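You operate a simulated robot arm through the tools that you are given. There is no shell and no other tool.

You are at the controls of a simulated two-armed robot. One attempt, no reset.

TASK
The display says CROSSED: swap the two input leads over.
Fine: mute first; park the lead of input one in the lead rest meanwhile; unmute at the end.

Only the result counts: the job must be done as asked and must still hold three seconds after the hand-in. Knocking over, shifting, dropping, spilling or breaking anything else fails it.

THE ROBOT
Two 7-joint arms with fingered hands on one trunk that stands fixed in place. Base frame: the origin is at the foot of the trunk, x ahead of it, y to its left, z up; the work surface is at about z = 750. Readings come in mm, rad, newtons and seconds.
The left shoulder is at [70, 132, 1117], the right one opposite. With the tool pointing down near the work surface each hand reaches from about 100 to 620 mm from the base axis, measured 20 degrees to its own side. Payload 2.3 kg a hand.
Tool frame (each hand has its own): the origin (TCP) lies between the finger pads and is the grasp point; the fingertips stand 25 mm ahead of it; z points along the fingers, y is the line along which they close. Largest opening 88 mm; the body of the gripper starts 29 mm behind the TCP. The gripper is a hand of 3 fingers: y runs from the thumb to the fingers, the wrist lies at [-13, -97, -162] in the tool frame.
Orientation is told as [roll, pitch, yaw] about the base's x, y, z axes, in that order, counted from this pose: with the fingers straight down and the wrist toward the robot, the tool's x, y and z point along [0, 1, 0], [1, 0, 0] and [0, 0, -1] of the base frame.

THE INTERFACE
- The arms move only by the tool nudge_tool. It takes "left_steps", "right_steps" or both (then of equal length, played together; a hand with none holds still); each is a list of rows, each a list of 2 entries, a list of its own where there are three numbers: the turn, a rotation vector about the tool's x, y, z in rad, then the shift along the tool's x, y, z in mm. In form: [[[ax, ay, az], [tx, ty, tz]], ...]. A call has 1 to 20 rows; each row is the pose to reach, as a shift and turn from the pose commanded when the call began, along the tool's axes at that moment. A row lasts 0.2 s, in which the tool goes at most 50 mm and 0.15 rad; a call with a longer step from one row to the next is refused whole. Where a pose cannot be reached the arm comes as near as it can. A force on the tool above 40 N (or 10 N above the force at the start of the call, whichever is more), or a blocked arm, ends the call early, and 0.2 s more pass. In this call time passes only in rows, and 0.2 s behind the last. The reply holds the time, the measured pose of the TCP, the force on the tool along the base axes, the opening and the grip force, in the units named above and with some noise, with the torque about the TCP (base axes, N m) and any sound that the robot's microphone picked up.
- Cameras (640 x 400 px; columns grow to the right, rows downward): "scene" is now at [109.8, -12.9, 1425.8]; the picture's right is [-0.20, -0.98, 0.00], its down [-0.83, 0.17, -0.53] and it looks along [0.52, -0.11, -0.85] (base axes); focal length 318 px, centre (320, 200). "left" rides on the left gripper at [-58, -85, -100] in its tool frame; the picture's right is [-0.67, -0.35, 0.66], its down [0.69, -0.63, 0.37] and it looks along [0.28, 0.69, 0.66] (tool axes); focal length 261 px, centre (320, 200). "right" rides on the right gripper at [58, -85, -99] in its tool frame; the picture's right is [-0.67, 0.35, -0.66], its down [-0.69, -0.63, 0.37] and it looks along [-0.28, 0.69, 0.66] (tool axes); focal length 261 px, centre (320, 200). There is no depth. A picture from a camera that has moved, and an enlarged one, comes with that camera's place and axes in the base frame and with its lens. The place of the scene camera against the robot may be out by one fixed shift of up to 25 mm in any direction.
- grab_frame(camera): a new picture of that camera. It takes no simulated time.
- raise_lower(by): slides the trunk up (or, below 0, down) by that many mm; the arms and the scene camera ride with it, the base frame stays. It gives what a move gives, with no picture.
- curl_fingers(index, middle, thumb_bend, thumb_turn, hand): sets how far each is bent, from 0 (flat) to 1 (curled in); at 0.3 the hand is open as for a grip, at 0.7 the pads meet at the TCP. One left out holds its place. A second passes; each finger stops where it meets its share of the squeeze, and holds until it gets a number again. It is the only way to open and close the hand. It gives what a move gives, with no picture; readings hold the bend of each and the force on the fingers (four entries, about 0 where the hand has none), thumb and palm. thumb_turn goes from beside the hand (0) to across from the fingers (1), as for a grip.
- aim_head(pan, tilt): turns the head with the scene camera to pan (to the left, within 1.501 rad either way) and tilt (down, from -0.506 to 1.204), counted from straight ahead of the robot. It gives what a move gives.
- inspect(camera, box): a new picture of the part [left, top, right, bottom] of that camera's present view, enlarged. It takes no simulated time.
- hand_in(): hands the job in; it is judged then, once.

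Nothing tells you positions but the pictures and the camera data. Unless the task says otherwise, let go and move clear before handing in.

The tools are called after "Request:" by a JSON object that holds its "api" and its "payload". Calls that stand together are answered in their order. nudge_tool: Moves the arms, as the interface text tells. Its arguments: {"type":"object","properties":{"left_steps":{"type":"array","items":{"type":"array"}},"right_steps":{"type":"array","items":{"type":"array"}}},"required":[]} The other tools are called the same way: raise_lower (by) slides the trunk up or down; curl_fingers (index, middle, thumb_bend, thumb_turn, hand) moves the fingers one by one; aim_head (pan, tilt) turns the head that bears the scene camera; grab_frame (camera) takes a picture; inspect (camera, box) takes an enlarged picture of a part of a camera's view; hand_in () hands the job in.

At the start:

```text
time: 0.0
left_position: [439.6, 157.6, 1044.2]
left_ee_rot: [-0.001, 0.002, 0.001]
left_force: [-0.8, 0.0, 1.0]
left_torque: [0.01, -0.04, -0.01]
left_gripper_width: 87.7
left_gripper_force: 0.2
left_shape: jaw
left_bend: [0.3, 0.3, 0.3, 0.98]
left_finger forces: [0.0, 0.0, 0.0, 0.0, 0.1, 0.0]
right_position: [371.9, -257.7, 1048.4]
right_ee_rot: [0.001, 0.0, -0.003]
right_force: [-0.5, 0.5, 0.4]
right_torque: [0.01, 0.02, 0.01]
right_gripper_width: 87.7
right_gripper_force: 0.0
right_shape: jaw
right_bend: [0.3, 0.3, 0.3, 0.98]
right_finger forces: [0.1, 0.0, 0.0, 0.1, 0.1, 0.0]
trunk travel left (down, up): [-675.0, 165.0]
head pan, tilt: [-0.202, 1.009]
```

scene: 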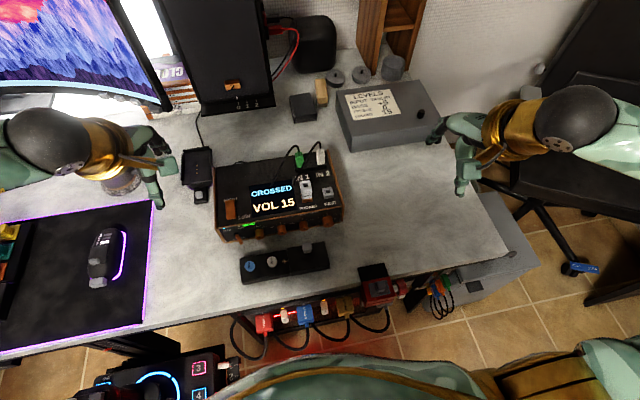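
right: 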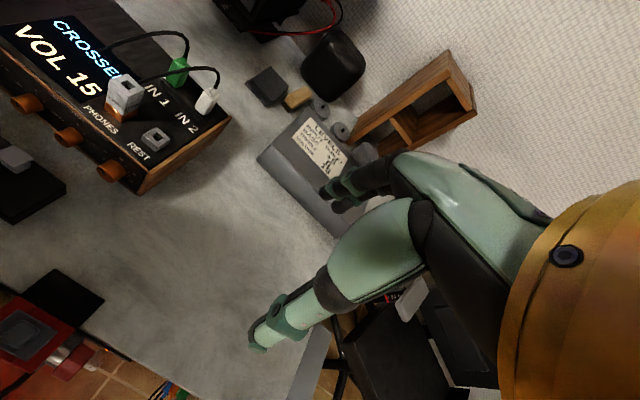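
left: 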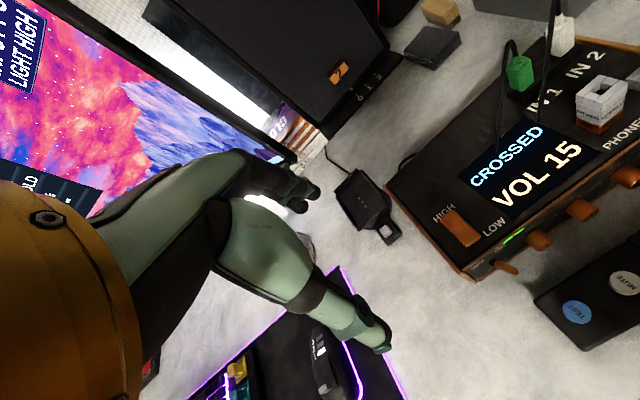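

I see an amplifier box with a display reading CROSSED, two leads (green in IN 1, white in IN 2), a REST socket and a pedal with a MUTE button. I will look closer before moving.

Request:
{"api": "inspect", "payload": {"camera": "scene", "box": [200, 130, 360, 230]}}

Request:
{"api": "inspect", "payload": {"camera": "scene", "box": [220, 220, 350, 300]}}

Request:
{"api": "inspect", "payload": {"camera": "right", "box": [0, 0, 260, 200]}}

Request:
{"api": "inspect", "payload": {"camera": "left", "box": [400, 0, 640, 150]}}

Request:
{"api": "inspect", "payload": {"camera": "left", "box": [400, 150, 640, 350]}}

Request:
{"api": "inspect", "payload": {"camera": "scene", "box": [330, 70, 450, 150]}}

```text
4.00 times, centred on (280, 180) of scene
camera zoom: at [109.8, -12.9, 1425.8], right [-0.2, -0.98, 0.0], down [-0.83, 0.17, -0.53], along [0.52, -0.11, -0.85], focal length 1273 px, centre (480, 280)
```

zoom: 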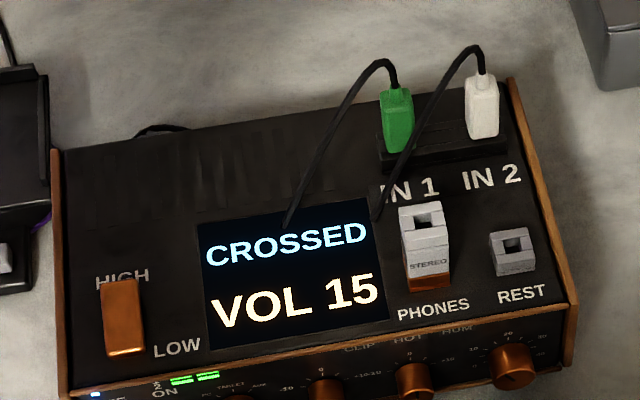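

```text
4.92 times, centred on (285, 260) of scene
camera zoom: at [109.8, -12.9, 1425.8], right [-0.2, -0.98, 0.0], down [-0.83, 0.17, -0.53], along [0.52, -0.11, -0.85], focal length 1567 px, centre (492, -95)
```

zoom: 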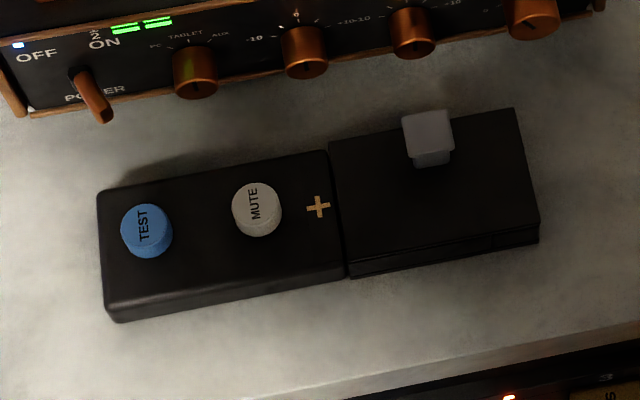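

```text
2.00 times, centred on (130, 100) of right
camera zoom: at [288.5, -199.6, 1147.4], right [0.35, -0.67, 0.65], down [-0.63, -0.68, -0.37], along [0.69, -0.28, -0.66], focal length 521 px, centre (700, 400)
```

zoom: 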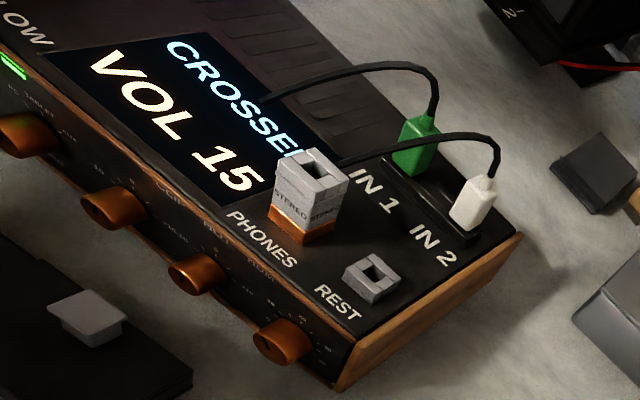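

```text
2.67 times, centred on (520, 75) of left
camera zoom: at [355.4, 99.8, 1142.9], right [-0.35, -0.67, -0.66], down [-0.63, 0.69, -0.37], along [0.69, 0.28, -0.66], focal length 695 px, centre (-213, 533)
```

zoom: 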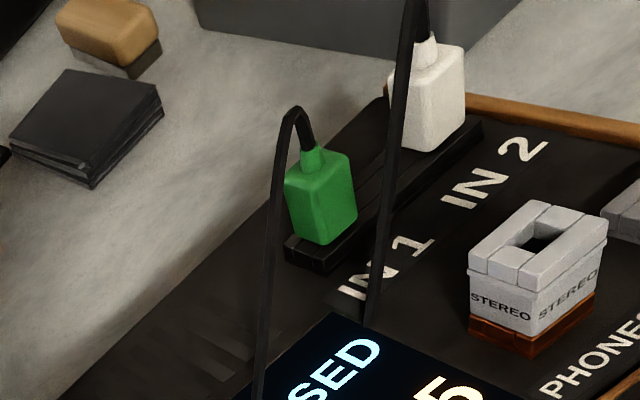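

```text
2.00 times, centred on (520, 250) of left
camera zoom: at [355.4, 99.8, 1142.9], right [-0.35, -0.67, -0.66], down [-0.63, 0.69, -0.37], along [0.69, 0.28, -0.66], focal length 521 px, centre (-80, 100)
```

zoom: 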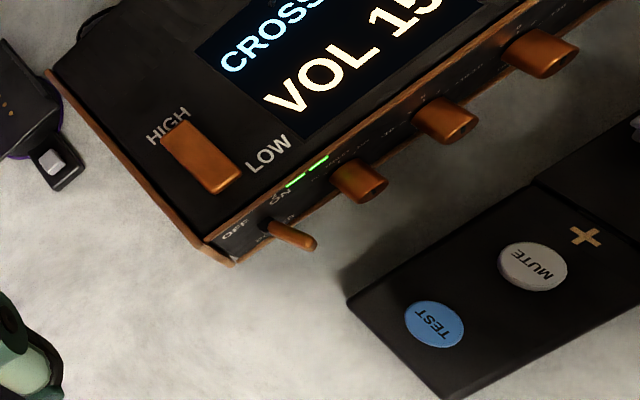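

```text
5.00 times, centred on (390, 110) of scene
camera zoom: at [109.8, -12.9, 1425.8], right [-0.2, -0.98, 0.0], down [-0.83, 0.17, -0.53], along [0.52, -0.11, -0.85], focal length 1591 px, centre (-30, 650)
```

zoom: 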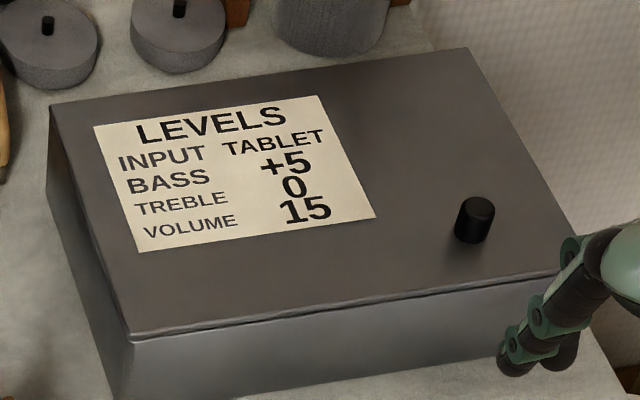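

The plugs look to be at about (559, -59) for green and (559, -106) for white, with their tops at z ≈ 888. REST is near (476, -108, 847). I'm moving the right hand nearer at a safe height for better views.

Request:
{"api": "nudge_tool", "payload": {"right_steps": [[[0, 0, 0], [25, 20, 8]], [[0, 0, 0], [50, 40, 16]], [[0, 0, 0], [75, 60, 24]], [[0, 0, 0], [100, 80, 32]], [[0, 0, 0], [128, 98, 38]]]}}

Request:
{"api": "grab_frame", "payload": {"camera": "right"}}

Request:
{"api": "grab_frame", "payload": {"camera": "scene"}}

```text
time: 1.2
left_position: [440.9, 159.4, 1043.8]
left_ee_rot: [-0.002, 0.001, -0.001]
left_force: [0.0, 0.3, -0.3]
left_torque: [0.01, 0.01, 0.01]
left_gripper_width: 87.7
left_gripper_force: 0.1
left_shape: jaw
left_bend: [0.3, 0.3, 0.3, 0.98]
left_finger forces: [0.0, 0.1, 0.0, 0.1, 0.1, 0.0]
right_position: [471.9, -130.5, 1012.8]
right_ee_rot: [0.001, -0.002, -0.001]
right_force: [1.1, 0.2, 0.1]
right_torque: [-0.03, 0.02, -0.01]
right_gripper_width: 87.8
right_gripper_force: 0.1
right_shape: jaw
right_bend: [0.3, 0.3, 0.3, 0.98]
right_finger forces: [0.0, 0.0, 0.0, 0.1, 0.0, 0.0]
trunk travel left (down, up): [-675.0, 165.0]
head pan, tilt: [-0.202, 1.009]
```

```text
taken
camera right: at [386.7, -71.8, 1112.2], right [0.35, -0.67, 0.66], down [-0.63, -0.69, -0.37], along [0.69, -0.29, -0.66], focal length 261 px, centre (320, 200)
```

right: 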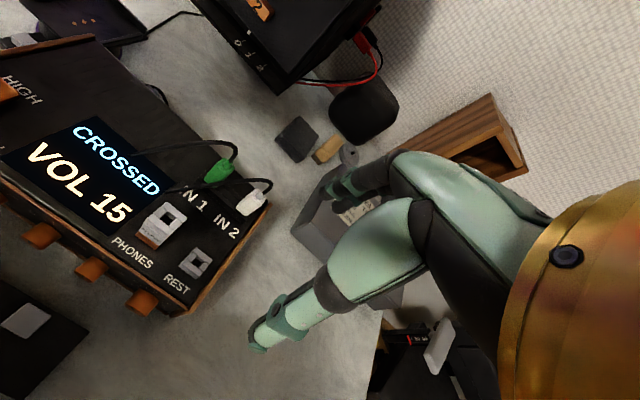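

```text
taken
camera scene: at [110.8, -10.7, 1425.7], right [-0.2, -0.98, 0.0], down [-0.83, 0.17, -0.53], along [0.52, -0.11, -0.85], focal length 318 px, centre (320, 200)
```

scene: 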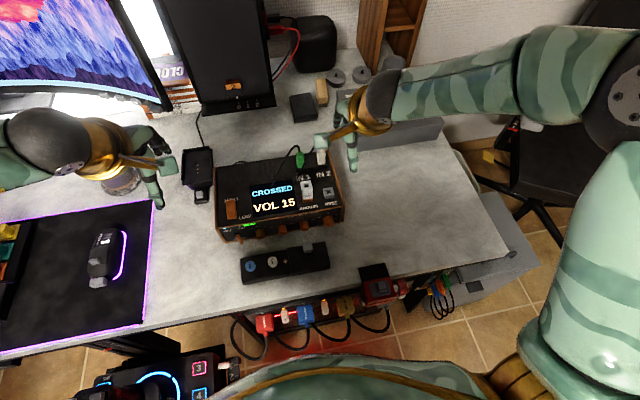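

The right camera now looks down on the amplifier. I'll enlarge this view to pin down the geometry.

Request:
{"api": "inspect", "payload": {"camera": "right", "box": [100, 120, 300, 320]}}

Request:
{"api": "inspect", "payload": {"camera": "right", "box": [170, 130, 280, 220]}}

Request:
{"api": "inspect", "payload": {"camera": "right", "box": [230, 120, 430, 370]}}

```text
2.00 times, centred on (200, 220) of right
camera zoom: at [386.7, -71.8, 1112.2], right [0.35, -0.67, 0.66], down [-0.63, -0.69, -0.37], along [0.69, -0.29, -0.66], focal length 521 px, centre (560, 160)
```

zoom: 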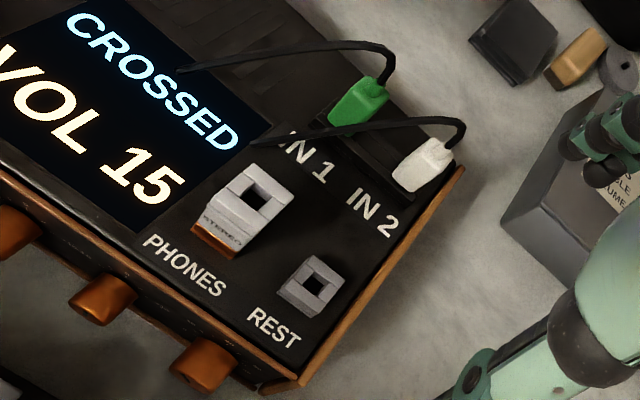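

```text
4.44 times, centred on (225, 175) of right
camera zoom: at [386.7, -71.8, 1112.2], right [0.35, -0.67, 0.66], down [-0.63, -0.69, -0.37], along [0.69, -0.29, -0.66], focal length 1158 px, centre (742, 311)
```

zoom: 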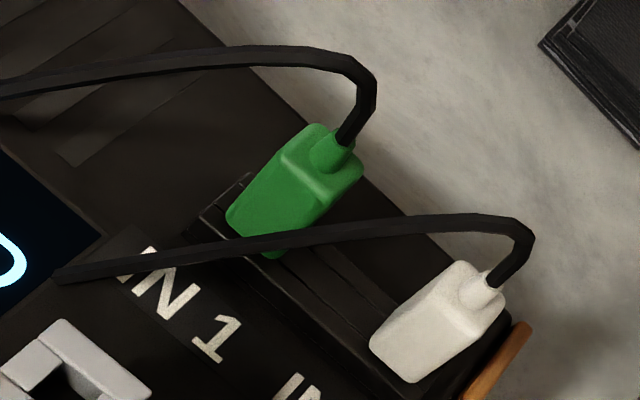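

```text
1.60 times, centred on (330, 245) of right
camera zoom: at [386.7, -71.8, 1112.2], right [0.35, -0.67, 0.66], down [-0.63, -0.69, -0.37], along [0.69, -0.29, -0.66], focal length 417 px, centre (304, 128)
```

zoom: 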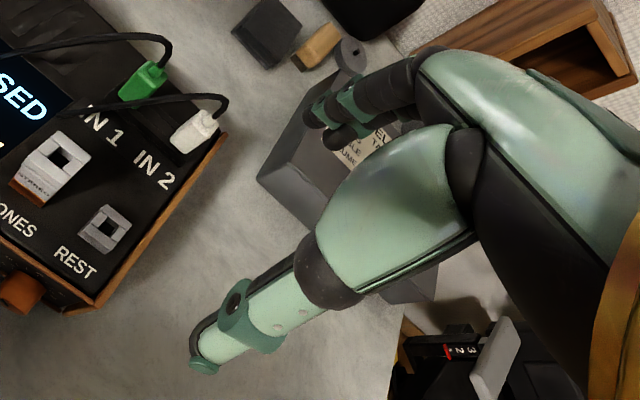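

Both plug positions are consistent across the two views. I'll bring the left hand nearer, high above the MUTE pad, to see the cables and the buttons from another side.

Request:
{"api": "nudge_tool", "payload": {"left_steps": [[[0, 0, 0], [-30, 0, 28]], [[0, 0, 0], [-60, 0, 56]], [[0, 0, 0], [-88, 0, 80]]]}}

Request:
{"api": "grab_frame", "payload": {"camera": "left"}}

Request:
{"api": "inspect", "payload": {"camera": "left", "box": [380, 0, 580, 125]}}

Request:
{"api": "inspect", "payload": {"camera": "left", "box": [440, 260, 640, 400]}}

```text
time: 2.0
left_position: [440.5, 69.1, 960.2]
left_ee_rot: [0.002, 0.0, -0.001]
left_force: [0.4, 0.3, -0.5]
left_torque: [0.0, 0.0, -0.01]
left_gripper_width: 87.5
left_gripper_force: 0.1
left_shape: jaw
left_bend: [0.3, 0.3, 0.3, 0.98]
left_finger forces: [0.0, 0.0, 0.0, 0.0, 0.1, 0.0]
right_position: [470.3, -134.2, 1013.1]
right_ee_rot: [0.003, 0.003, -0.002]
right_force: [0.4, -0.1, -0.3]
right_torque: [0.0, -0.01, -0.01]
right_gripper_width: 87.5
right_gripper_force: 0.1
right_shape: jaw
right_bend: [0.3, 0.3, 0.3, 0.98]
right_finger forces: [0.1, 0.1, 0.0, 0.0, 0.0, 0.0]
trunk travel left (down, up): [-675.0, 165.0]
head pan, tilt: [-0.202, 1.009]
```

```text
taken
camera left: at [355.3, 10.8, 1060.0], right [-0.35, -0.67, -0.66], down [-0.63, 0.69, -0.37], along [0.69, 0.29, -0.66], focal length 261 px, centre (320, 200)
```

left: 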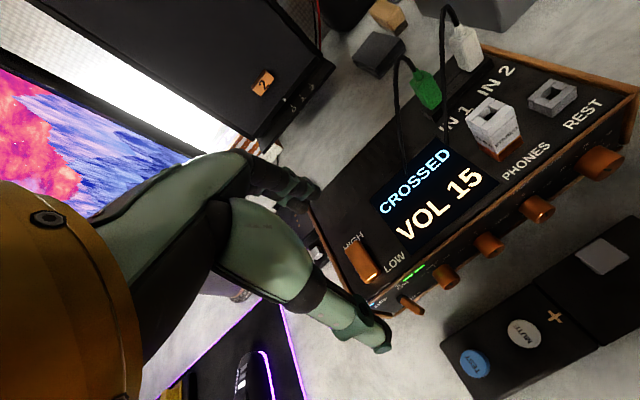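

```text
3.20 times, centred on (480, 62) of left
camera zoom: at [355.3, 10.8, 1060.0], right [-0.35, -0.67, -0.66], down [-0.63, 0.69, -0.37], along [0.69, 0.29, -0.66], focal length 834 px, centre (-192, 640)
```

zoom: 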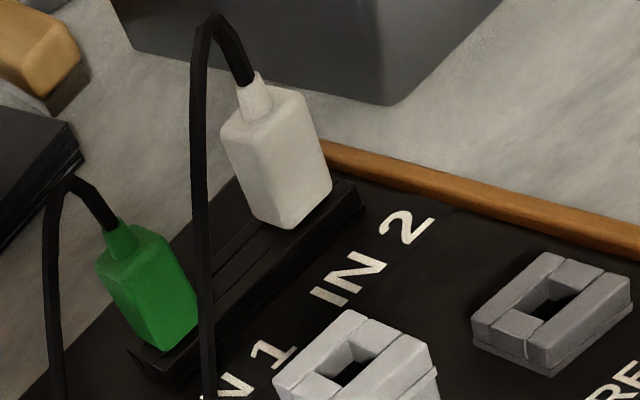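

```text
2.86 times, centred on (540, 330) of left
camera zoom: at [355.3, 10.8, 1060.0], right [-0.35, -0.67, -0.66], down [-0.63, 0.69, -0.37], along [0.69, 0.29, -0.66], focal length 745 px, centre (-309, -171)
```

zoom: 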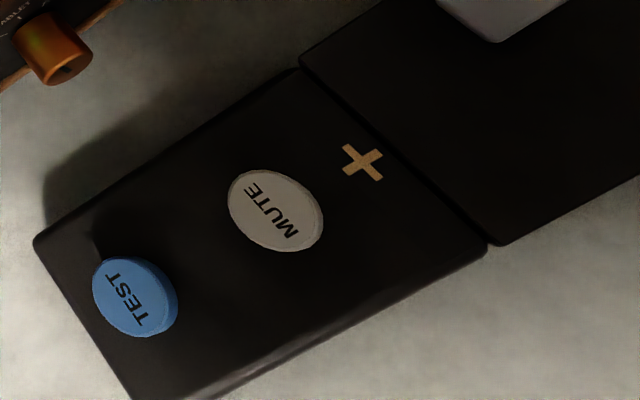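

MUTE's top looks to be at (374, 33, 790), TEST's at (373, 79), and the amplifier top at z ≈ 817. I'll close the left hand to a pinch to use its fingertips as a poker, and look.

Request:
{"api": "curl_fingers", "payload": {"hand": "left", "index": 0.7, "middle": 0.7, "thumb_bend": 0.7}}

Request:
{"api": "grab_frame", "payload": {"camera": "left"}}

Request:
{"api": "grab_frame", "payload": {"camera": "scene"}}

Request:
{"api": "grab_frame", "payload": {"camera": "right"}}

```text
time: 3.0
left_position: [438.9, 70.4, 962.3]
left_ee_rot: [0.001, 0.001, 0.0]
left_force: [-0.4, 0.5, -0.1]
left_torque: [0.03, 0.01, 0.0]
left_gripper_width: 0.1
left_gripper_force: 0.1
left_shape: fingers
left_bend: [0.7, 0.7, 0.7, 0.98]
left_finger forces: [0.1, 0.0, 0.0, 0.0, 0.1, 0.0]
right_position: [470.8, -131.6, 1011.9]
right_ee_rot: [0.001, -0.002, -0.001]
right_force: [0.1, -0.1, -0.8]
right_torque: [0.01, 0.01, 0.04]
right_gripper_width: 87.5
right_gripper_force: 0.0
right_shape: jaw
right_bend: [0.3, 0.3, 0.3, 0.98]
right_finger forces: [0.0, 0.0, 0.0, 0.0, 0.1, 0.0]
trunk travel left (down, up): [-675.0, 165.0]
head pan, tilt: [-0.202, 1.009]
```

```text
taken
camera left: at [355.0, 12.3, 1060.5], right [-0.35, -0.67, -0.66], down [-0.63, 0.68, -0.37], along [0.69, 0.28, -0.66], focal length 261 px, centre (320, 200)
```

left: 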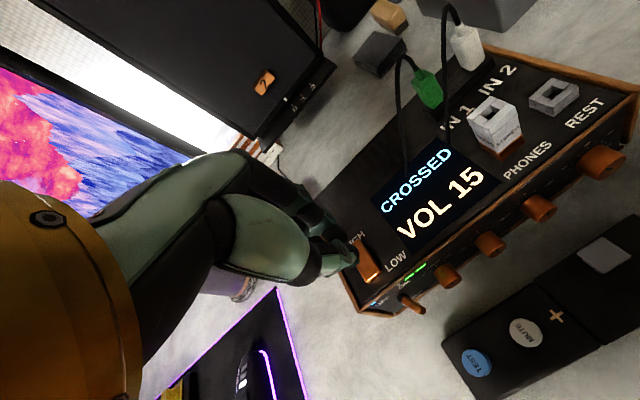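

```text
taken
camera scene: at [109.9, -12.8, 1425.8], right [-0.2, -0.98, 0.0], down [-0.83, 0.17, -0.53], along [0.52, -0.11, -0.85], focal length 318 px, centre (320, 200)
```

scene: 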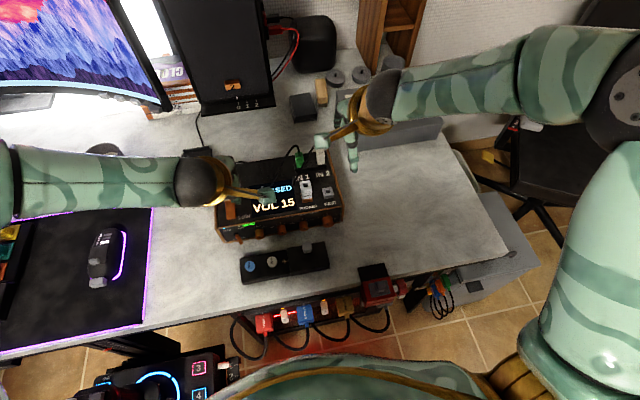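

```text
taken
camera right: at [385.8, -73.9, 1112.5], right [0.35, -0.67, 0.65], down [-0.63, -0.68, -0.37], along [0.69, -0.28, -0.66], focal length 261 px, centre (320, 200)
```

right: 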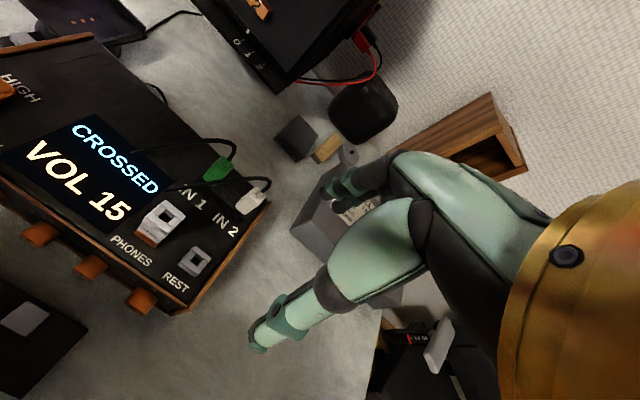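

The left pinch is closed. I'll take it over MUTE at a safe height, lower to about 20 mm above it, and check.

Request:
{"api": "nudge_tool", "payload": {"left_steps": [[[0, 0, 0], [-19, -33, 0]], [[0, 0, 0], [-38, -66, 0]], [[0, 0, 0], [-38, -66, 40]], [[0, 0, 0], [-38, -66, 80]], [[0, 0, 0], [-38, -66, 105]], [[0, 0, 0], [-38, -66, 122]]]}}

Request:
{"api": "grab_frame", "payload": {"camera": "left"}}

Request:
{"api": "inspect", "payload": {"camera": "scene", "box": [200, 180, 360, 300]}}

```text
time: 4.4
left_position: [375.1, 32.7, 842.8]
left_ee_rot: [-0.002, 0.0, 0.0]
left_force: [1.0, 0.2, 0.4]
left_torque: [-0.01, 0.01, -0.02]
left_gripper_width: 0.0
left_gripper_force: 0.0
left_shape: fingers
left_bend: [0.7, 0.7, 0.7, 0.98]
left_finger forces: [0.0, 0.0, 0.0, 0.0, 0.0, 0.0]
right_position: [470.2, -132.9, 1012.7]
right_ee_rot: [0.004, 0.002, -0.002]
right_force: [-0.2, 0.4, -0.9]
right_torque: [0.0, 0.0, 0.01]
right_gripper_width: 87.7
right_gripper_force: 0.0
right_shape: jaw
right_bend: [0.3, 0.3, 0.3, 0.98]
right_finger forces: [0.1, 0.0, 0.1, 0.0, 0.1, 0.0]
trunk travel left (down, up): [-675.0, 165.0]
head pan, tilt: [-0.202, 1.009]
```

```text
taken
camera left: at [290.3, -25.1, 941.4], right [-0.35, -0.67, -0.65], down [-0.63, 0.69, -0.37], along [0.69, 0.28, -0.66], focal length 261 px, centre (320, 200)
```

left: 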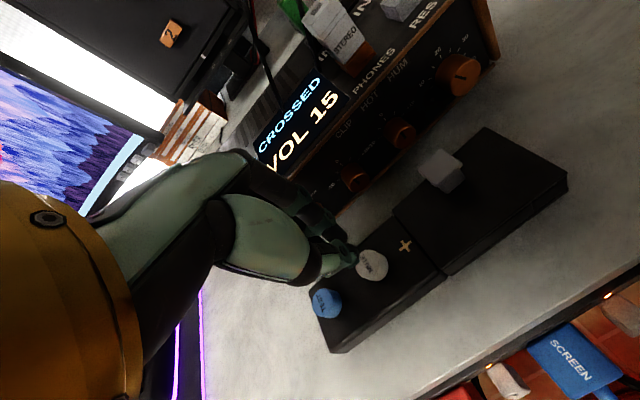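

```text
3.33 times, centred on (280, 240) of scene
camera zoom: at [110.5, -12.9, 1425.7], right [-0.2, -0.98, 0.0], down [-0.83, 0.17, -0.53], along [0.52, -0.11, -0.85], focal length 1061 px, centre (453, 67)
```

zoom: 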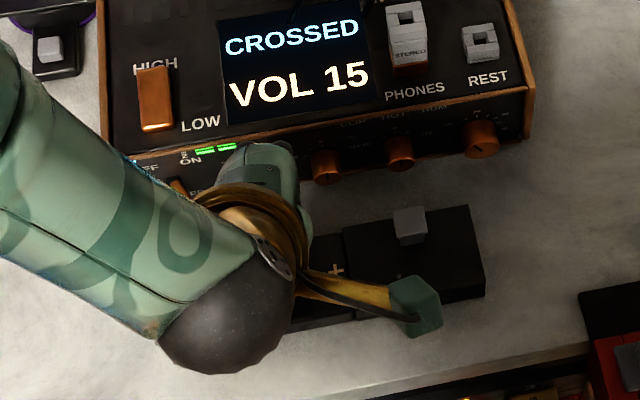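

The fingertips sit just above MUTE. I'll press in small steps and come back up in the same call.

Request:
{"api": "nudge_tool", "payload": {"left_steps": [[[0, 0, 0], [-2, -3, 10]], [[0, 0, 0], [-2, -3, 20]], [[0, 0, 0], [-2, -3, 26]], [[0, 0, 0], [-2, -3, 29]], [[0, 0, 0], [-2, -3, 32]], [[0, 0, 0], [-2, -3, 34]], [[0, 0, 0], [-2, -3, 20]], [[0, 0, 0], [-2, -3, 0]]]}}

Request:
{"api": "grab_frame", "payload": {"camera": "left"}}

Request:
{"api": "inspect", "payload": {"camera": "scene", "box": [200, 130, 360, 230]}}

```text
time: 6.2
left_position: [368.9, 29.4, 844.4]
left_ee_rot: [-0.001, -0.001, 0.0]
left_force: [0.6, 0.2, 0.3]
left_torque: [-0.01, -0.03, -0.04]
left_gripper_width: 0.0
left_gripper_force: 0.0
left_shape: fingers
left_bend: [0.7, 0.7, 0.7, 0.98]
left_finger forces: [0.0, 0.0, 0.0, 0.0, 0.1, 0.1]
right_position: [469.4, -132.6, 1013.2]
right_ee_rot: [0.0, -0.001, -0.002]
right_force: [0.2, 0.0, 0.1]
right_torque: [-0.03, -0.01, 0.03]
right_gripper_width: 87.8
right_gripper_force: 0.1
right_shape: jaw
right_bend: [0.3, 0.3, 0.3, 0.98]
right_finger forces: [0.1, 0.0, 0.0, 0.0, 0.1, 0.0]
trunk travel left (down, up): [-675.0, 165.0]
head pan, tilt: [-0.202, 1.009]
heard: click
```

```text
taken
camera left: at [284.6, -28.7, 942.6], right [-0.35, -0.67, -0.65], down [-0.63, 0.69, -0.37], along [0.69, 0.28, -0.66], focal length 261 px, centre (320, 200)
```

left: 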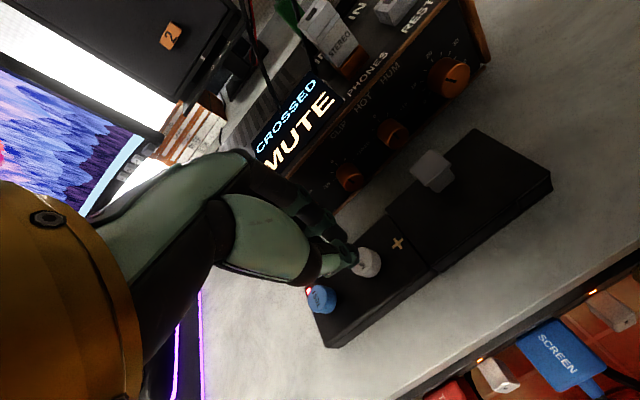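

```text
4.00 times, centred on (280, 180) of scene
camera zoom: at [109.2, -13.0, 1425.8], right [-0.2, -0.98, 0.0], down [-0.83, 0.17, -0.53], along [0.52, -0.11, -0.85], focal length 1273 px, centre (480, 280)
```

zoom: 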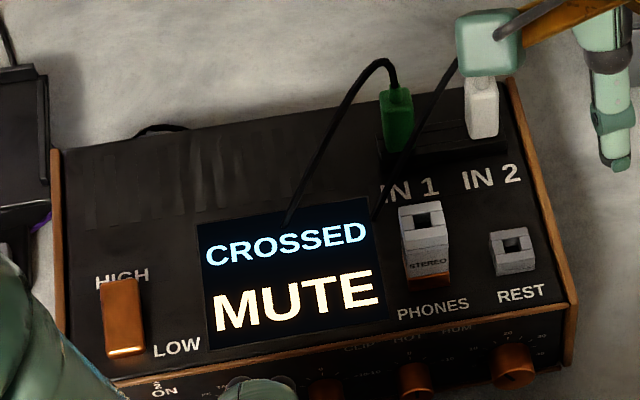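

The display shows MUTE. I'll raise the left hand to an out-of-the-way viewing place and preset the right hand's fingers.

Request:
{"api": "nudge_tool", "payload": {"left_steps": [[[0, 0, 0], [0, 0, -45]], [[0, 0, 0], [20, 0, -90]], [[0, 0, 0], [50, 25, -125]], [[0, 0, 0], [81, 50, -136]]]}}

Request:
{"api": "curl_fingers", "payload": {"hand": "right", "index": 0.5, "middle": 0.5, "thumb_bend": 0.5}}

Request:
{"api": "grab_frame", "payload": {"camera": "right"}}

Request:
{"api": "inspect", "payload": {"camera": "left", "box": [380, 0, 540, 100]}}

```text
refused: row 3 steps farther than a row can; nothing moved
```

```text
time: 7.2
left_position: [369.1, 28.7, 843.1]
left_ee_rot: [-0.001, 0.0, 0.0]
left_force: [-0.1, 1.0, -0.2]
left_torque: [0.04, 0.01, 0.02]
left_gripper_width: 0.0
left_gripper_force: 0.1
left_shape: fingers
left_bend: [0.7, 0.7, 0.7, 0.98]
left_finger forces: [0.1, 0.0, 0.0, 0.1, 0.0, 0.1]
right_position: [470.6, -132.5, 1012.3]
right_ee_rot: [0.002, 0.001, -0.001]
right_force: [0.0, -0.1, 0.2]
right_torque: [-0.01, -0.03, 0.01]
right_gripper_width: 42.4
right_gripper_force: 0.1
right_shape: fingers
right_bend: [0.5, 0.5, 0.5, 0.98]
right_finger forces: [0.0, 0.0, 0.0, 0.0, 0.0, 0.0]
trunk travel left (down, up): [-675.0, 165.0]
head pan, tilt: [-0.202, 1.009]
```

```text
taken
camera right: at [385.8, -74.0, 1112.5], right [0.35, -0.67, 0.65], down [-0.63, -0.68, -0.37], along [0.69, -0.28, -0.66], focal length 261 px, centre (320, 200)
```

right: 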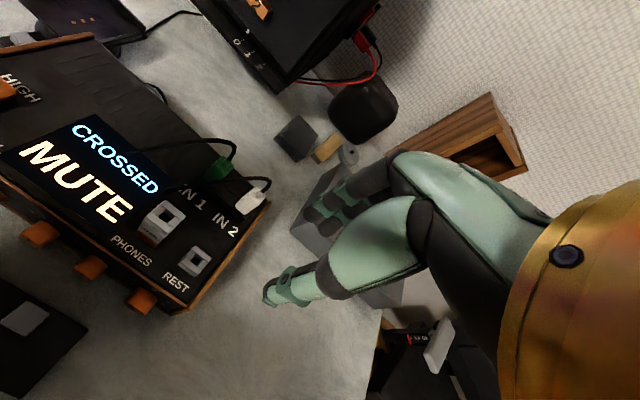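

```text
4.00 times, centred on (460, 50) of left
camera zoom: at [285.1, -28.6, 942.3], right [-0.35, -0.67, -0.66], down [-0.63, 0.69, -0.37], along [0.69, 0.28, -0.66], focal length 1043 px, centre (-240, 800)
```

zoom: 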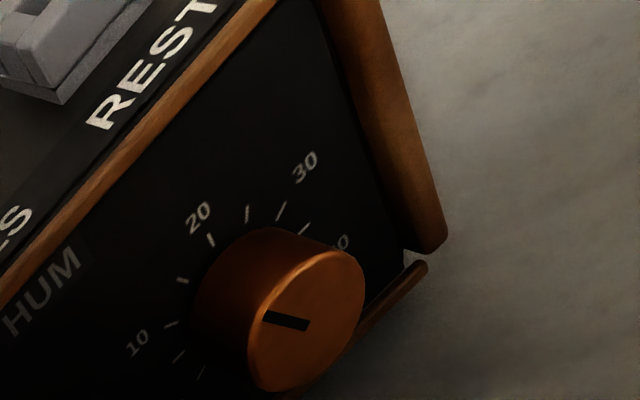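

Now I'll raise the left hand in smaller rows and bring the right hand over the green plug, tips above the cable.

Request:
{"api": "nudge_tool", "payload": {"left_steps": [[[0, 0, 0], [0, 0, -45]], [[0, 0, 0], [10, 0, -90]], [[0, 0, 0], [35, 15, -115]], [[0, 0, 0], [60, 35, -130]], [[0, 0, 0], [81, 50, -136]]], "right_steps": [[[0, 0, 0], [0, 0, 0]], [[0, 0, 0], [18, 20, 5]], [[0, 0, 0], [36, 42, 15]], [[0, 0, 0], [54, 64, 25]], [[0, 0, 0], [74, 87, 37]]]}}

Request:
{"api": "grab_frame", "payload": {"camera": "right"}}

Request:
{"api": "grab_frame", "payload": {"camera": "left"}}

Request:
{"api": "grab_frame", "payload": {"camera": "scene"}}

```text
time: 8.4
left_position: [423.2, 114.0, 978.1]
left_ee_rot: [-0.002, 0.003, -0.001]
left_force: [0.6, -0.7, 0.7]
left_torque: [-0.03, 0.06, -0.01]
left_gripper_width: 0.0
left_gripper_force: 0.0
left_shape: fingers
left_bend: [0.7, 0.7, 0.7, 0.98]
left_finger forces: [0.1, 0.1, 0.0, 0.0, 0.0, 0.0]
right_position: [559.2, -54.0, 971.1]
right_ee_rot: [0.001, 0.002, -0.002]
right_force: [-0.1, -0.2, -0.5]
right_torque: [-0.02, -0.02, 0.0]
right_gripper_width: 42.3
right_gripper_force: 0.0
right_shape: fingers
right_bend: [0.5, 0.5, 0.5, 0.98]
right_finger forces: [0.0, 0.0, 0.1, 0.0, 0.0, 0.0]
trunk travel left (down, up): [-675.0, 165.0]
head pan, tilt: [-0.202, 1.009]
```

```text
taken
camera right: at [474.8, 4.2, 1070.7], right [0.35, -0.67, 0.65], down [-0.63, -0.69, -0.36], along [0.69, -0.29, -0.66], focal length 261 px, centre (320, 200)
```

right: 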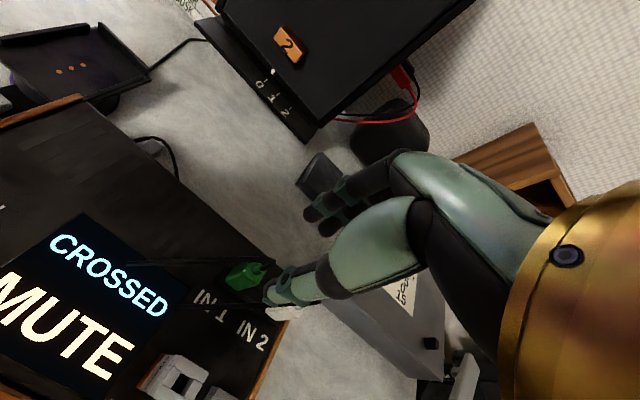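

```text
taken
camera left: at [339.8, 55.6, 1075.8], right [-0.35, -0.67, -0.65], down [-0.63, 0.68, -0.37], along [0.69, 0.28, -0.66], focal length 261 px, centre (320, 200)
```

left: 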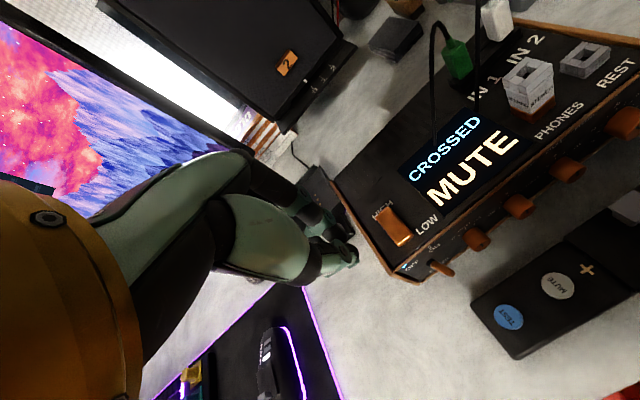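

```text
taken
camera scene: at [112.0, -10.9, 1425.6], right [-0.2, -0.98, 0.0], down [-0.83, 0.17, -0.53], along [0.52, -0.11, -0.85], focal length 318 px, centre (320, 200)
```

scene: 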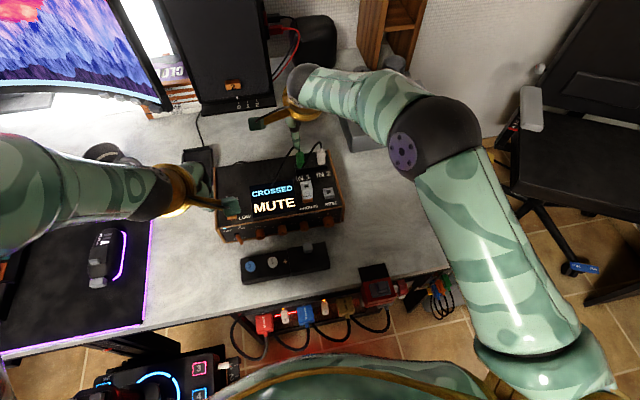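

The hand is above the green plug. I'll enlarge both views to measure the plug's thickness and the neighbouring cable before descending.

Request:
{"api": "inspect", "payload": {"camera": "right", "box": [190, 230, 350, 340]}}

Request:
{"api": "inspect", "payload": {"camera": "left", "box": [410, 0, 570, 110]}}

Request:
{"api": "inspect", "payload": {"camera": "scene", "box": [260, 110, 350, 210]}}

```text
3.64 times, centred on (270, 285) of right
camera zoom: at [474.8, 4.2, 1070.7], right [0.35, -0.67, 0.65], down [-0.63, -0.69, -0.36], along [0.69, -0.29, -0.66], focal length 948 px, centre (502, -109)
```

zoom: 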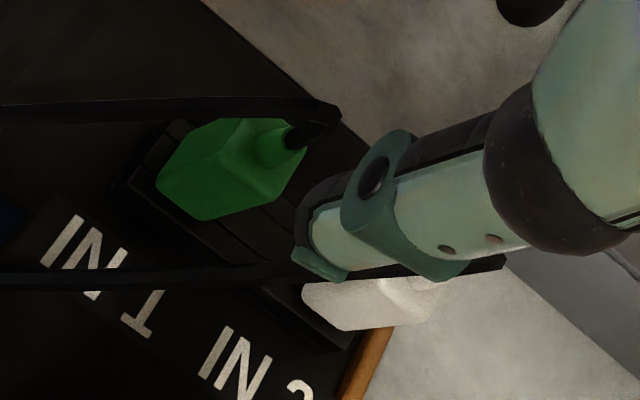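

```text
3.64 times, centred on (490, 55) of left
camera zoom: at [339.8, 55.6, 1075.8], right [-0.35, -0.67, -0.65], down [-0.63, 0.68, -0.37], along [0.69, 0.28, -0.66], focal length 948 px, centre (-298, 727)
```

zoom: 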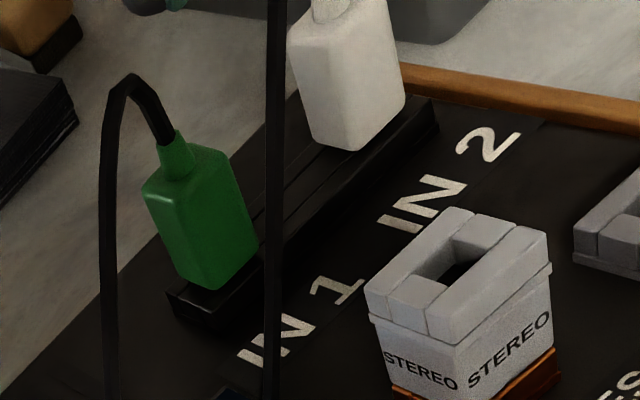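

```text
4.00 times, centred on (305, 160) of scene
camera zoom: at [112.0, -10.9, 1425.6], right [-0.2, -0.98, 0.0], down [-0.83, 0.17, -0.53], along [0.52, -0.11, -0.85], focal length 1273 px, centre (380, 360)
```

zoom: 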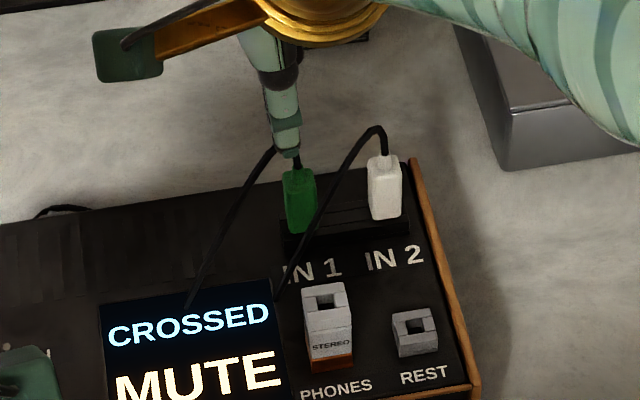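

The green plug's body spans roughly x 556–569, y -52 to -69 and z 845–880. Its centre is about 3 mm ahead and 4 mm right of the TCP. I'll narrow the fingers, correct, and descend part way.

Request:
{"api": "curl_fingers", "payload": {"hand": "right", "index": 0.55, "middle": 0.55, "thumb_bend": 0.55}}

Request:
{"api": "nudge_tool", "payload": {"right_steps": [[[0, 0, 0], [-3, 3, 10]], [[0, 0, 0], [-3, 3, 25]], [[0, 0, 0], [-3, 3, 40]], [[0, 0, 0], [-3, 3, 55]], [[0, 0, 0], [-3, 3, 64]]]}}

Request:
{"api": "inspect", "payload": {"camera": "right", "box": [190, 180, 390, 320]}}

Request:
{"api": "inspect", "payload": {"camera": "left", "box": [380, 0, 580, 125]}}

Request:
{"api": "inspect", "payload": {"camera": "scene", "box": [260, 110, 350, 210]}}

```text
time: 9.4
left_position: [422.8, 111.1, 977.9]
left_ee_rot: [0.0, 0.0, 0.001]
left_force: [0.1, 0.0, 1.0]
left_torque: [-0.04, -0.01, 0.03]
left_gripper_width: 0.0
left_gripper_force: 0.1
left_shape: fingers
left_bend: [0.7, 0.7, 0.7, 0.98]
left_finger forces: [0.0, 0.1, 0.0, 0.0, 0.1, 0.0]
right_position: [557.2, -56.8, 972.4]
right_ee_rot: [0.001, 0.0, -0.001]
right_force: [-0.1, 0.1, -0.5]
right_torque: [0.0, 0.0, -0.01]
right_gripper_width: 31.2
right_gripper_force: 0.1
right_shape: fingers
right_bend: [0.55, 0.55, 0.55, 0.98]
right_finger forces: [0.0, 0.0, 0.0, 0.1, 0.1, 0.0]
trunk travel left (down, up): [-675.0, 165.0]
head pan, tilt: [-0.202, 1.009]
```

```text
time: 10.6
left_position: [423.7, 111.5, 976.6]
left_ee_rot: [-0.001, -0.001, 0.0]
left_force: [0.0, -0.1, -0.1]
left_torque: [0.01, 0.03, 0.02]
left_gripper_width: 0.0
left_gripper_force: 0.1
left_shape: fingers
left_bend: [0.7, 0.7, 0.7, 0.98]
left_finger forces: [0.1, 0.0, 0.0, 0.1, 0.0, 0.1]
right_position: [562.1, -60.5, 909.2]
right_ee_rot: [0.002, 0.001, 0.0]
right_force: [0.5, 0.2, 0.0]
right_torque: [0.01, -0.01, 0.02]
right_gripper_width: 31.5
right_gripper_force: 0.0
right_shape: fingers
right_bend: [0.55, 0.55, 0.55, 0.98]
right_finger forces: [0.1, 0.0, 0.0, 0.2, 0.0, 0.1]
trunk travel left (down, up): [-675.0, 165.0]
head pan, tilt: [-0.202, 1.009]
```

```text
2.86 times, centred on (290, 250) of right
camera zoom: at [477.3, -1.5, 1008.5], right [0.35, -0.67, 0.65], down [-0.63, -0.68, -0.37], along [0.69, -0.29, -0.66], focal length 745 px, centre (406, 57)
```

zoom: 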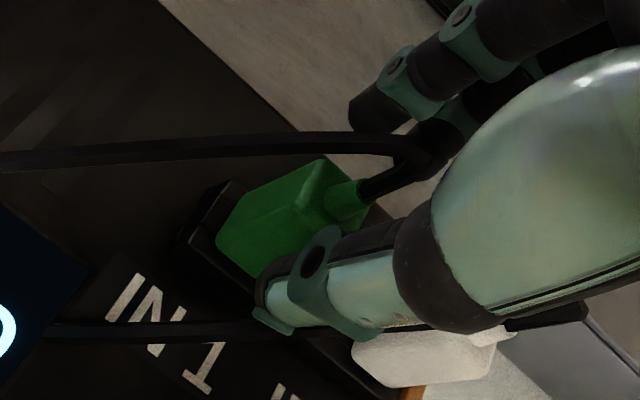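

```text
3.20 times, centred on (480, 62) of left
camera zoom: at [338.2, 53.8, 1076.3], right [-0.35, -0.67, -0.66], down [-0.63, 0.68, -0.37], along [0.69, 0.28, -0.66], focal length 834 px, centre (-192, 640)
```

zoom: 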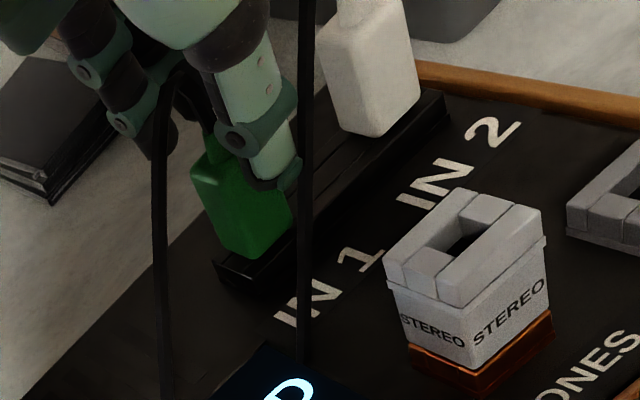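

```text
4.00 times, centred on (305, 160) of scene
camera zoom: at [110.0, -12.7, 1425.8], right [-0.2, -0.98, 0.0], down [-0.83, 0.17, -0.53], along [0.52, -0.11, -0.85], focal length 1273 px, centre (380, 360)
```

zoom: 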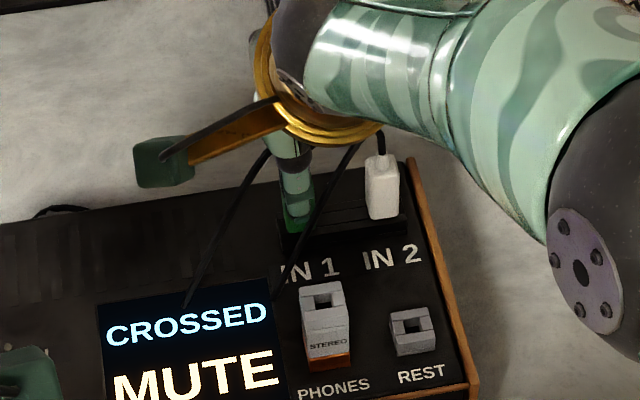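

The thumb is neatly between the plug and the white cable, with the fingers behind. I'll shift 2 mm left and descend to grip height.

Request:
{"api": "nudge_tool", "payload": {"right_steps": [[[0, 0, 0], [2.5, -1, 8]], [[0, 0, 0], [2.5, -1, 16]], [[0, 0, 0], [2.5, -1, 24]], [[0, 0, 0], [2.5, -1, 32]]]}}

Request:
{"api": "inspect", "payload": {"camera": "right", "box": [190, 180, 390, 320]}}

Request:
{"api": "inspect", "payload": {"camera": "left", "box": [380, 0, 580, 125]}}

```text
time: 11.6
left_position: [422.9, 111.4, 976.9]
left_ee_rot: [0.0, 0.0, 0.0]
left_force: [-0.8, 0.1, -0.7]
left_torque: [0.01, -0.01, 0.03]
left_gripper_width: 0.0
left_gripper_force: 0.2
left_shape: fingers
left_bend: [0.7, 0.7, 0.7, 0.98]
left_finger forces: [0.0, 0.1, 0.1, 0.0, 0.0, 0.0]
right_position: [558.9, -56.6, 876.0]
right_ee_rot: [0.002, 0.001, -0.003]
right_force: [0.0, 1.2, 0.1]
right_torque: [0.03, -0.02, 0.03]
right_gripper_width: 31.3
right_gripper_force: 0.0
right_shape: fingers
right_bend: [0.55, 0.55, 0.55, 0.98]
right_finger forces: [0.0, 0.0, 0.0, 0.1, 0.0, 0.0]
trunk travel left (down, up): [-675.0, 165.0]
head pan, tilt: [-0.202, 1.009]
```

```text
2.86 times, centred on (290, 250) of right
camera zoom: at [475.1, 2.2, 976.2], right [0.35, -0.67, 0.65], down [-0.63, -0.68, -0.37], along [0.69, -0.28, -0.66], focal length 745 px, centre (406, 57)
```

zoom: 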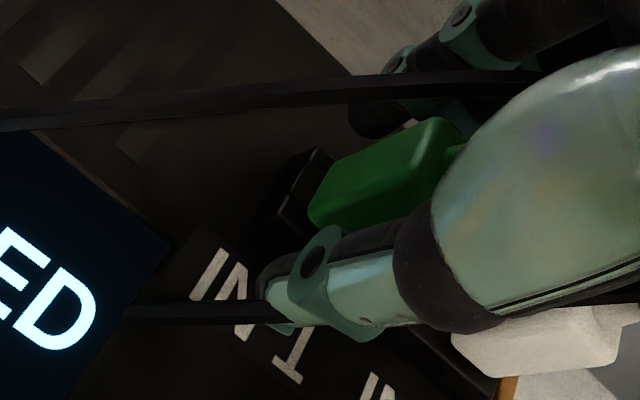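

```text
3.20 times, centred on (480, 62) of left
camera zoom: at [338.3, 53.8, 1076.2], right [-0.35, -0.67, -0.65], down [-0.63, 0.68, -0.37], along [0.69, 0.28, -0.66], focal length 834 px, centre (-192, 640)
```

zoom: 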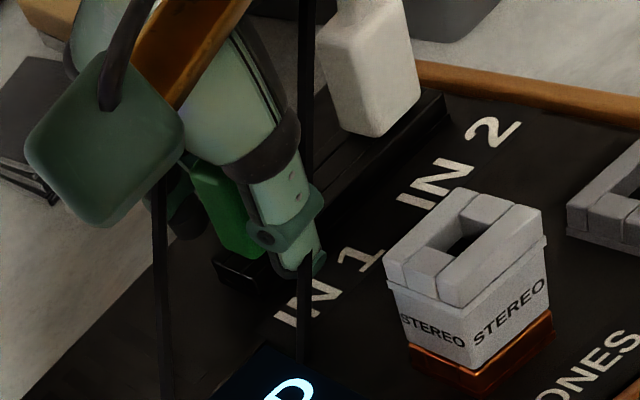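

No contact forces, so the cable isn't blocking. The plug seems about 2–3 mm off my centre, so I'll make a small correction and then close gently.

Request:
{"api": "nudge_tool", "payload": {"right_steps": [[[0, 0, 0], [-2, 2, 1]]]}}

Request:
{"api": "curl_fingers", "payload": {"hand": "right", "index": 0.62, "middle": 0.62, "thumb_bend": 0.62}}

Request:
{"api": "inspect", "payload": {"camera": "right", "box": [190, 180, 390, 320]}}

Request:
{"api": "inspect", "payload": {"camera": "left", "box": [380, 0, 580, 125]}}

```text
time: 12.0
left_position: [422.1, 111.3, 978.1]
left_ee_rot: [0.0, 0.0, 0.0]
left_force: [-0.8, 0.4, -0.3]
left_torque: [0.03, 0.0, -0.01]
left_gripper_width: 0.0
left_gripper_force: 0.0
left_shape: fingers
left_bend: [0.7, 0.7, 0.7, 0.98]
left_finger forces: [0.0, 0.0, 0.0, 0.1, 0.1, 0.0]
right_position: [563.8, -57.3, 875.6]
right_ee_rot: [0.002, 0.001, -0.002]
right_force: [0.7, 0.4, 0.4]
right_torque: [-0.02, -0.02, 0.02]
right_gripper_width: 31.1
right_gripper_force: 0.0
right_shape: fingers
right_bend: [0.55, 0.55, 0.55, 0.98]
right_finger forces: [0.1, 0.0, 0.0, 0.1, 0.0, 0.0]
trunk travel left (down, up): [-675.0, 165.0]
head pan, tilt: [-0.202, 1.009]
```

```text
time: 13.0
left_position: [422.5, 111.8, 977.7]
left_ee_rot: [0.001, 0.001, 0.0]
left_force: [0.2, 0.6, -0.7]
left_torque: [0.05, 0.03, 0.03]
left_gripper_width: 0.0
left_gripper_force: 0.0
left_shape: fingers
left_bend: [0.7, 0.7, 0.7, 0.98]
left_finger forces: [0.0, 0.0, 0.0, 0.0, 0.0, 0.0]
right_position: [562.1, -57.8, 876.5]
right_ee_rot: [0.003, 0.002, -0.002]
right_force: [1.3, -0.3, -0.1]
right_torque: [0.02, -0.02, 0.01]
right_gripper_width: 16.6
right_gripper_force: 0.7
right_shape: fingers
right_bend: [0.61, 0.61, 0.62, 0.98]
right_finger forces: [0.6, 0.6, 0.1, 0.0, 0.1, 0.0]
trunk travel left (down, up): [-675.0, 165.0]
head pan, tilt: [-0.202, 1.009]
```

```text
2.86 times, centred on (290, 250) of right
camera zoom: at [477.7, 0.6, 975.2], right [0.35, -0.67, 0.65], down [-0.63, -0.68, -0.37], along [0.69, -0.28, -0.66], focal length 745 px, centre (406, 57)
```

zoom: 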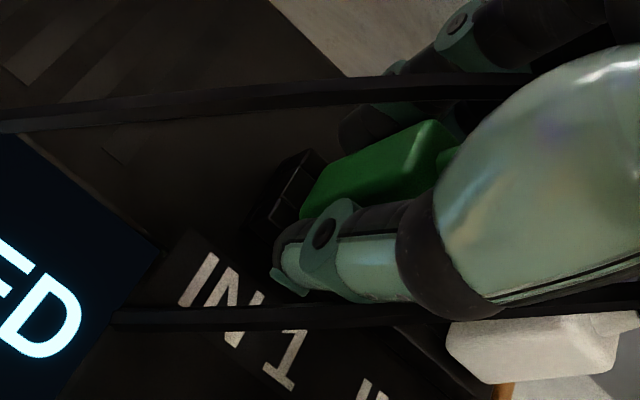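

```text
3.20 times, centred on (480, 62) of left
camera zoom: at [338.5, 53.8, 1076.1], right [-0.35, -0.67, -0.65], down [-0.63, 0.69, -0.37], along [0.69, 0.28, -0.66], focal length 834 px, centre (-192, 640)
```

zoom: 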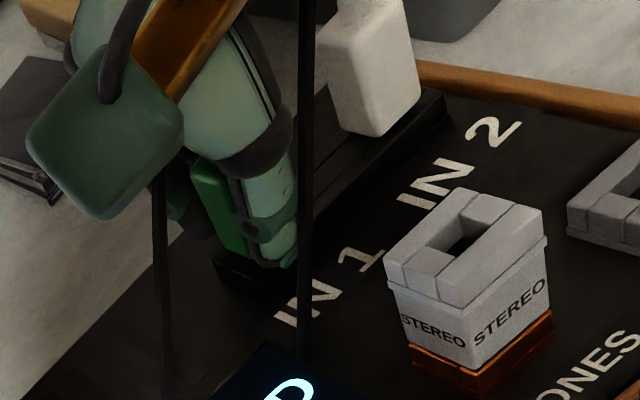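

The index and middle fingers touch the plug's back, but not the thumb yet. I'll bring in the thumb.

Request:
{"api": "curl_fingers", "payload": {"hand": "right", "thumb_bend": 0.68}}

```text
time: 14.0
left_position: [421.5, 113.1, 977.6]
left_ee_rot: [-0.001, 0.0, -0.001]
left_force: [0.2, -0.6, -0.3]
left_torque: [0.02, 0.02, 0.04]
left_gripper_width: 0.3
left_gripper_force: 0.0
left_shape: fingers
left_bend: [0.7, 0.7, 0.7, 0.98]
left_finger forces: [0.0, 0.0, 0.0, 0.0, 0.0, 0.0]
right_position: [561.9, -58.0, 875.0]
right_ee_rot: [0.001, 0.001, -0.001]
right_force: [-0.7, 0.0, -0.4]
right_torque: [0.01, 0.04, -0.01]
right_gripper_width: 12.2
right_gripper_force: 1.9
right_shape: fingers
right_bend: [0.61, 0.61, 0.66, 0.98]
right_finger forces: [0.6, 0.7, 0.0, 0.0, 1.3, 0.0]
trunk travel left (down, up): [-675.0, 165.0]
head pan, tilt: [-0.202, 1.009]
```

Contact on both sides with a 12 mm grip. Now I'll squeeze firmly.

Request:
{"api": "curl_fingers", "payload": {"hand": "right", "index": 0.75, "middle": 0.75, "thumb_bend": 0.8}}

Request:
{"api": "inspect", "payload": {"camera": "left", "box": [380, 0, 580, 125]}}

Request:
{"api": "inspect", "payload": {"camera": "right", "box": [190, 180, 390, 320]}}

```text
time: 15.0
left_position: [424.2, 111.5, 975.4]
left_ee_rot: [-0.002, 0.002, 0.0]
left_force: [0.0, 0.3, -1.1]
left_torque: [0.01, 0.02, -0.03]
left_gripper_width: 0.0
left_gripper_force: 0.1
left_shape: fingers
left_bend: [0.7, 0.7, 0.7, 0.98]
left_finger forces: [0.1, 0.0, 0.0, 0.1, 0.1, 0.1]
right_position: [564.3, -58.1, 874.4]
right_ee_rot: [0.002, 0.002, -0.002]
right_force: [3.9, -0.9, -2.0]
right_torque: [0.01, -0.07, 0.16]
right_gripper_width: 8.8
right_gripper_force: 15.8
right_shape: fingers
right_bend: [0.71, 0.63, 0.68, 0.97]
right_finger forces: [8.8, 9.6, 0.0, 0.0, 14.5, 0.0]
trunk travel left (down, up): [-675.0, 165.0]
head pan, tilt: [-0.202, 1.009]
```

```text
3.20 times, centred on (480, 62) of left
camera zoom: at [340.1, 53.5, 1075.6], right [-0.35, -0.67, -0.65], down [-0.63, 0.69, -0.36], along [0.69, 0.29, -0.66], focal length 834 px, centre (-192, 640)
```

zoom: 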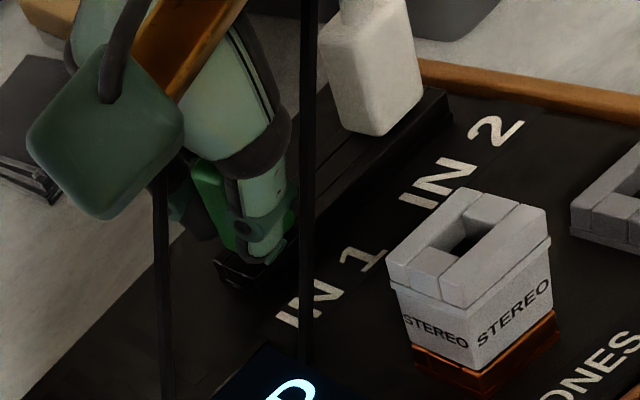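

```text
2.86 times, centred on (290, 250) of right
camera zoom: at [479.1, 0.3, 974.4], right [0.35, -0.67, 0.65], down [-0.63, -0.68, -0.37], along [0.69, -0.28, -0.66], focal length 745 px, centre (406, 57)
```

zoom: 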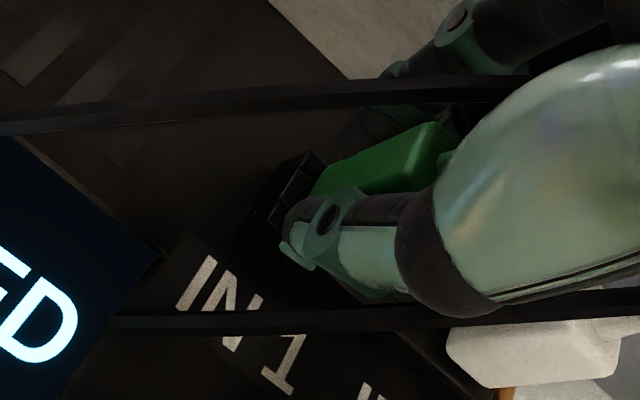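

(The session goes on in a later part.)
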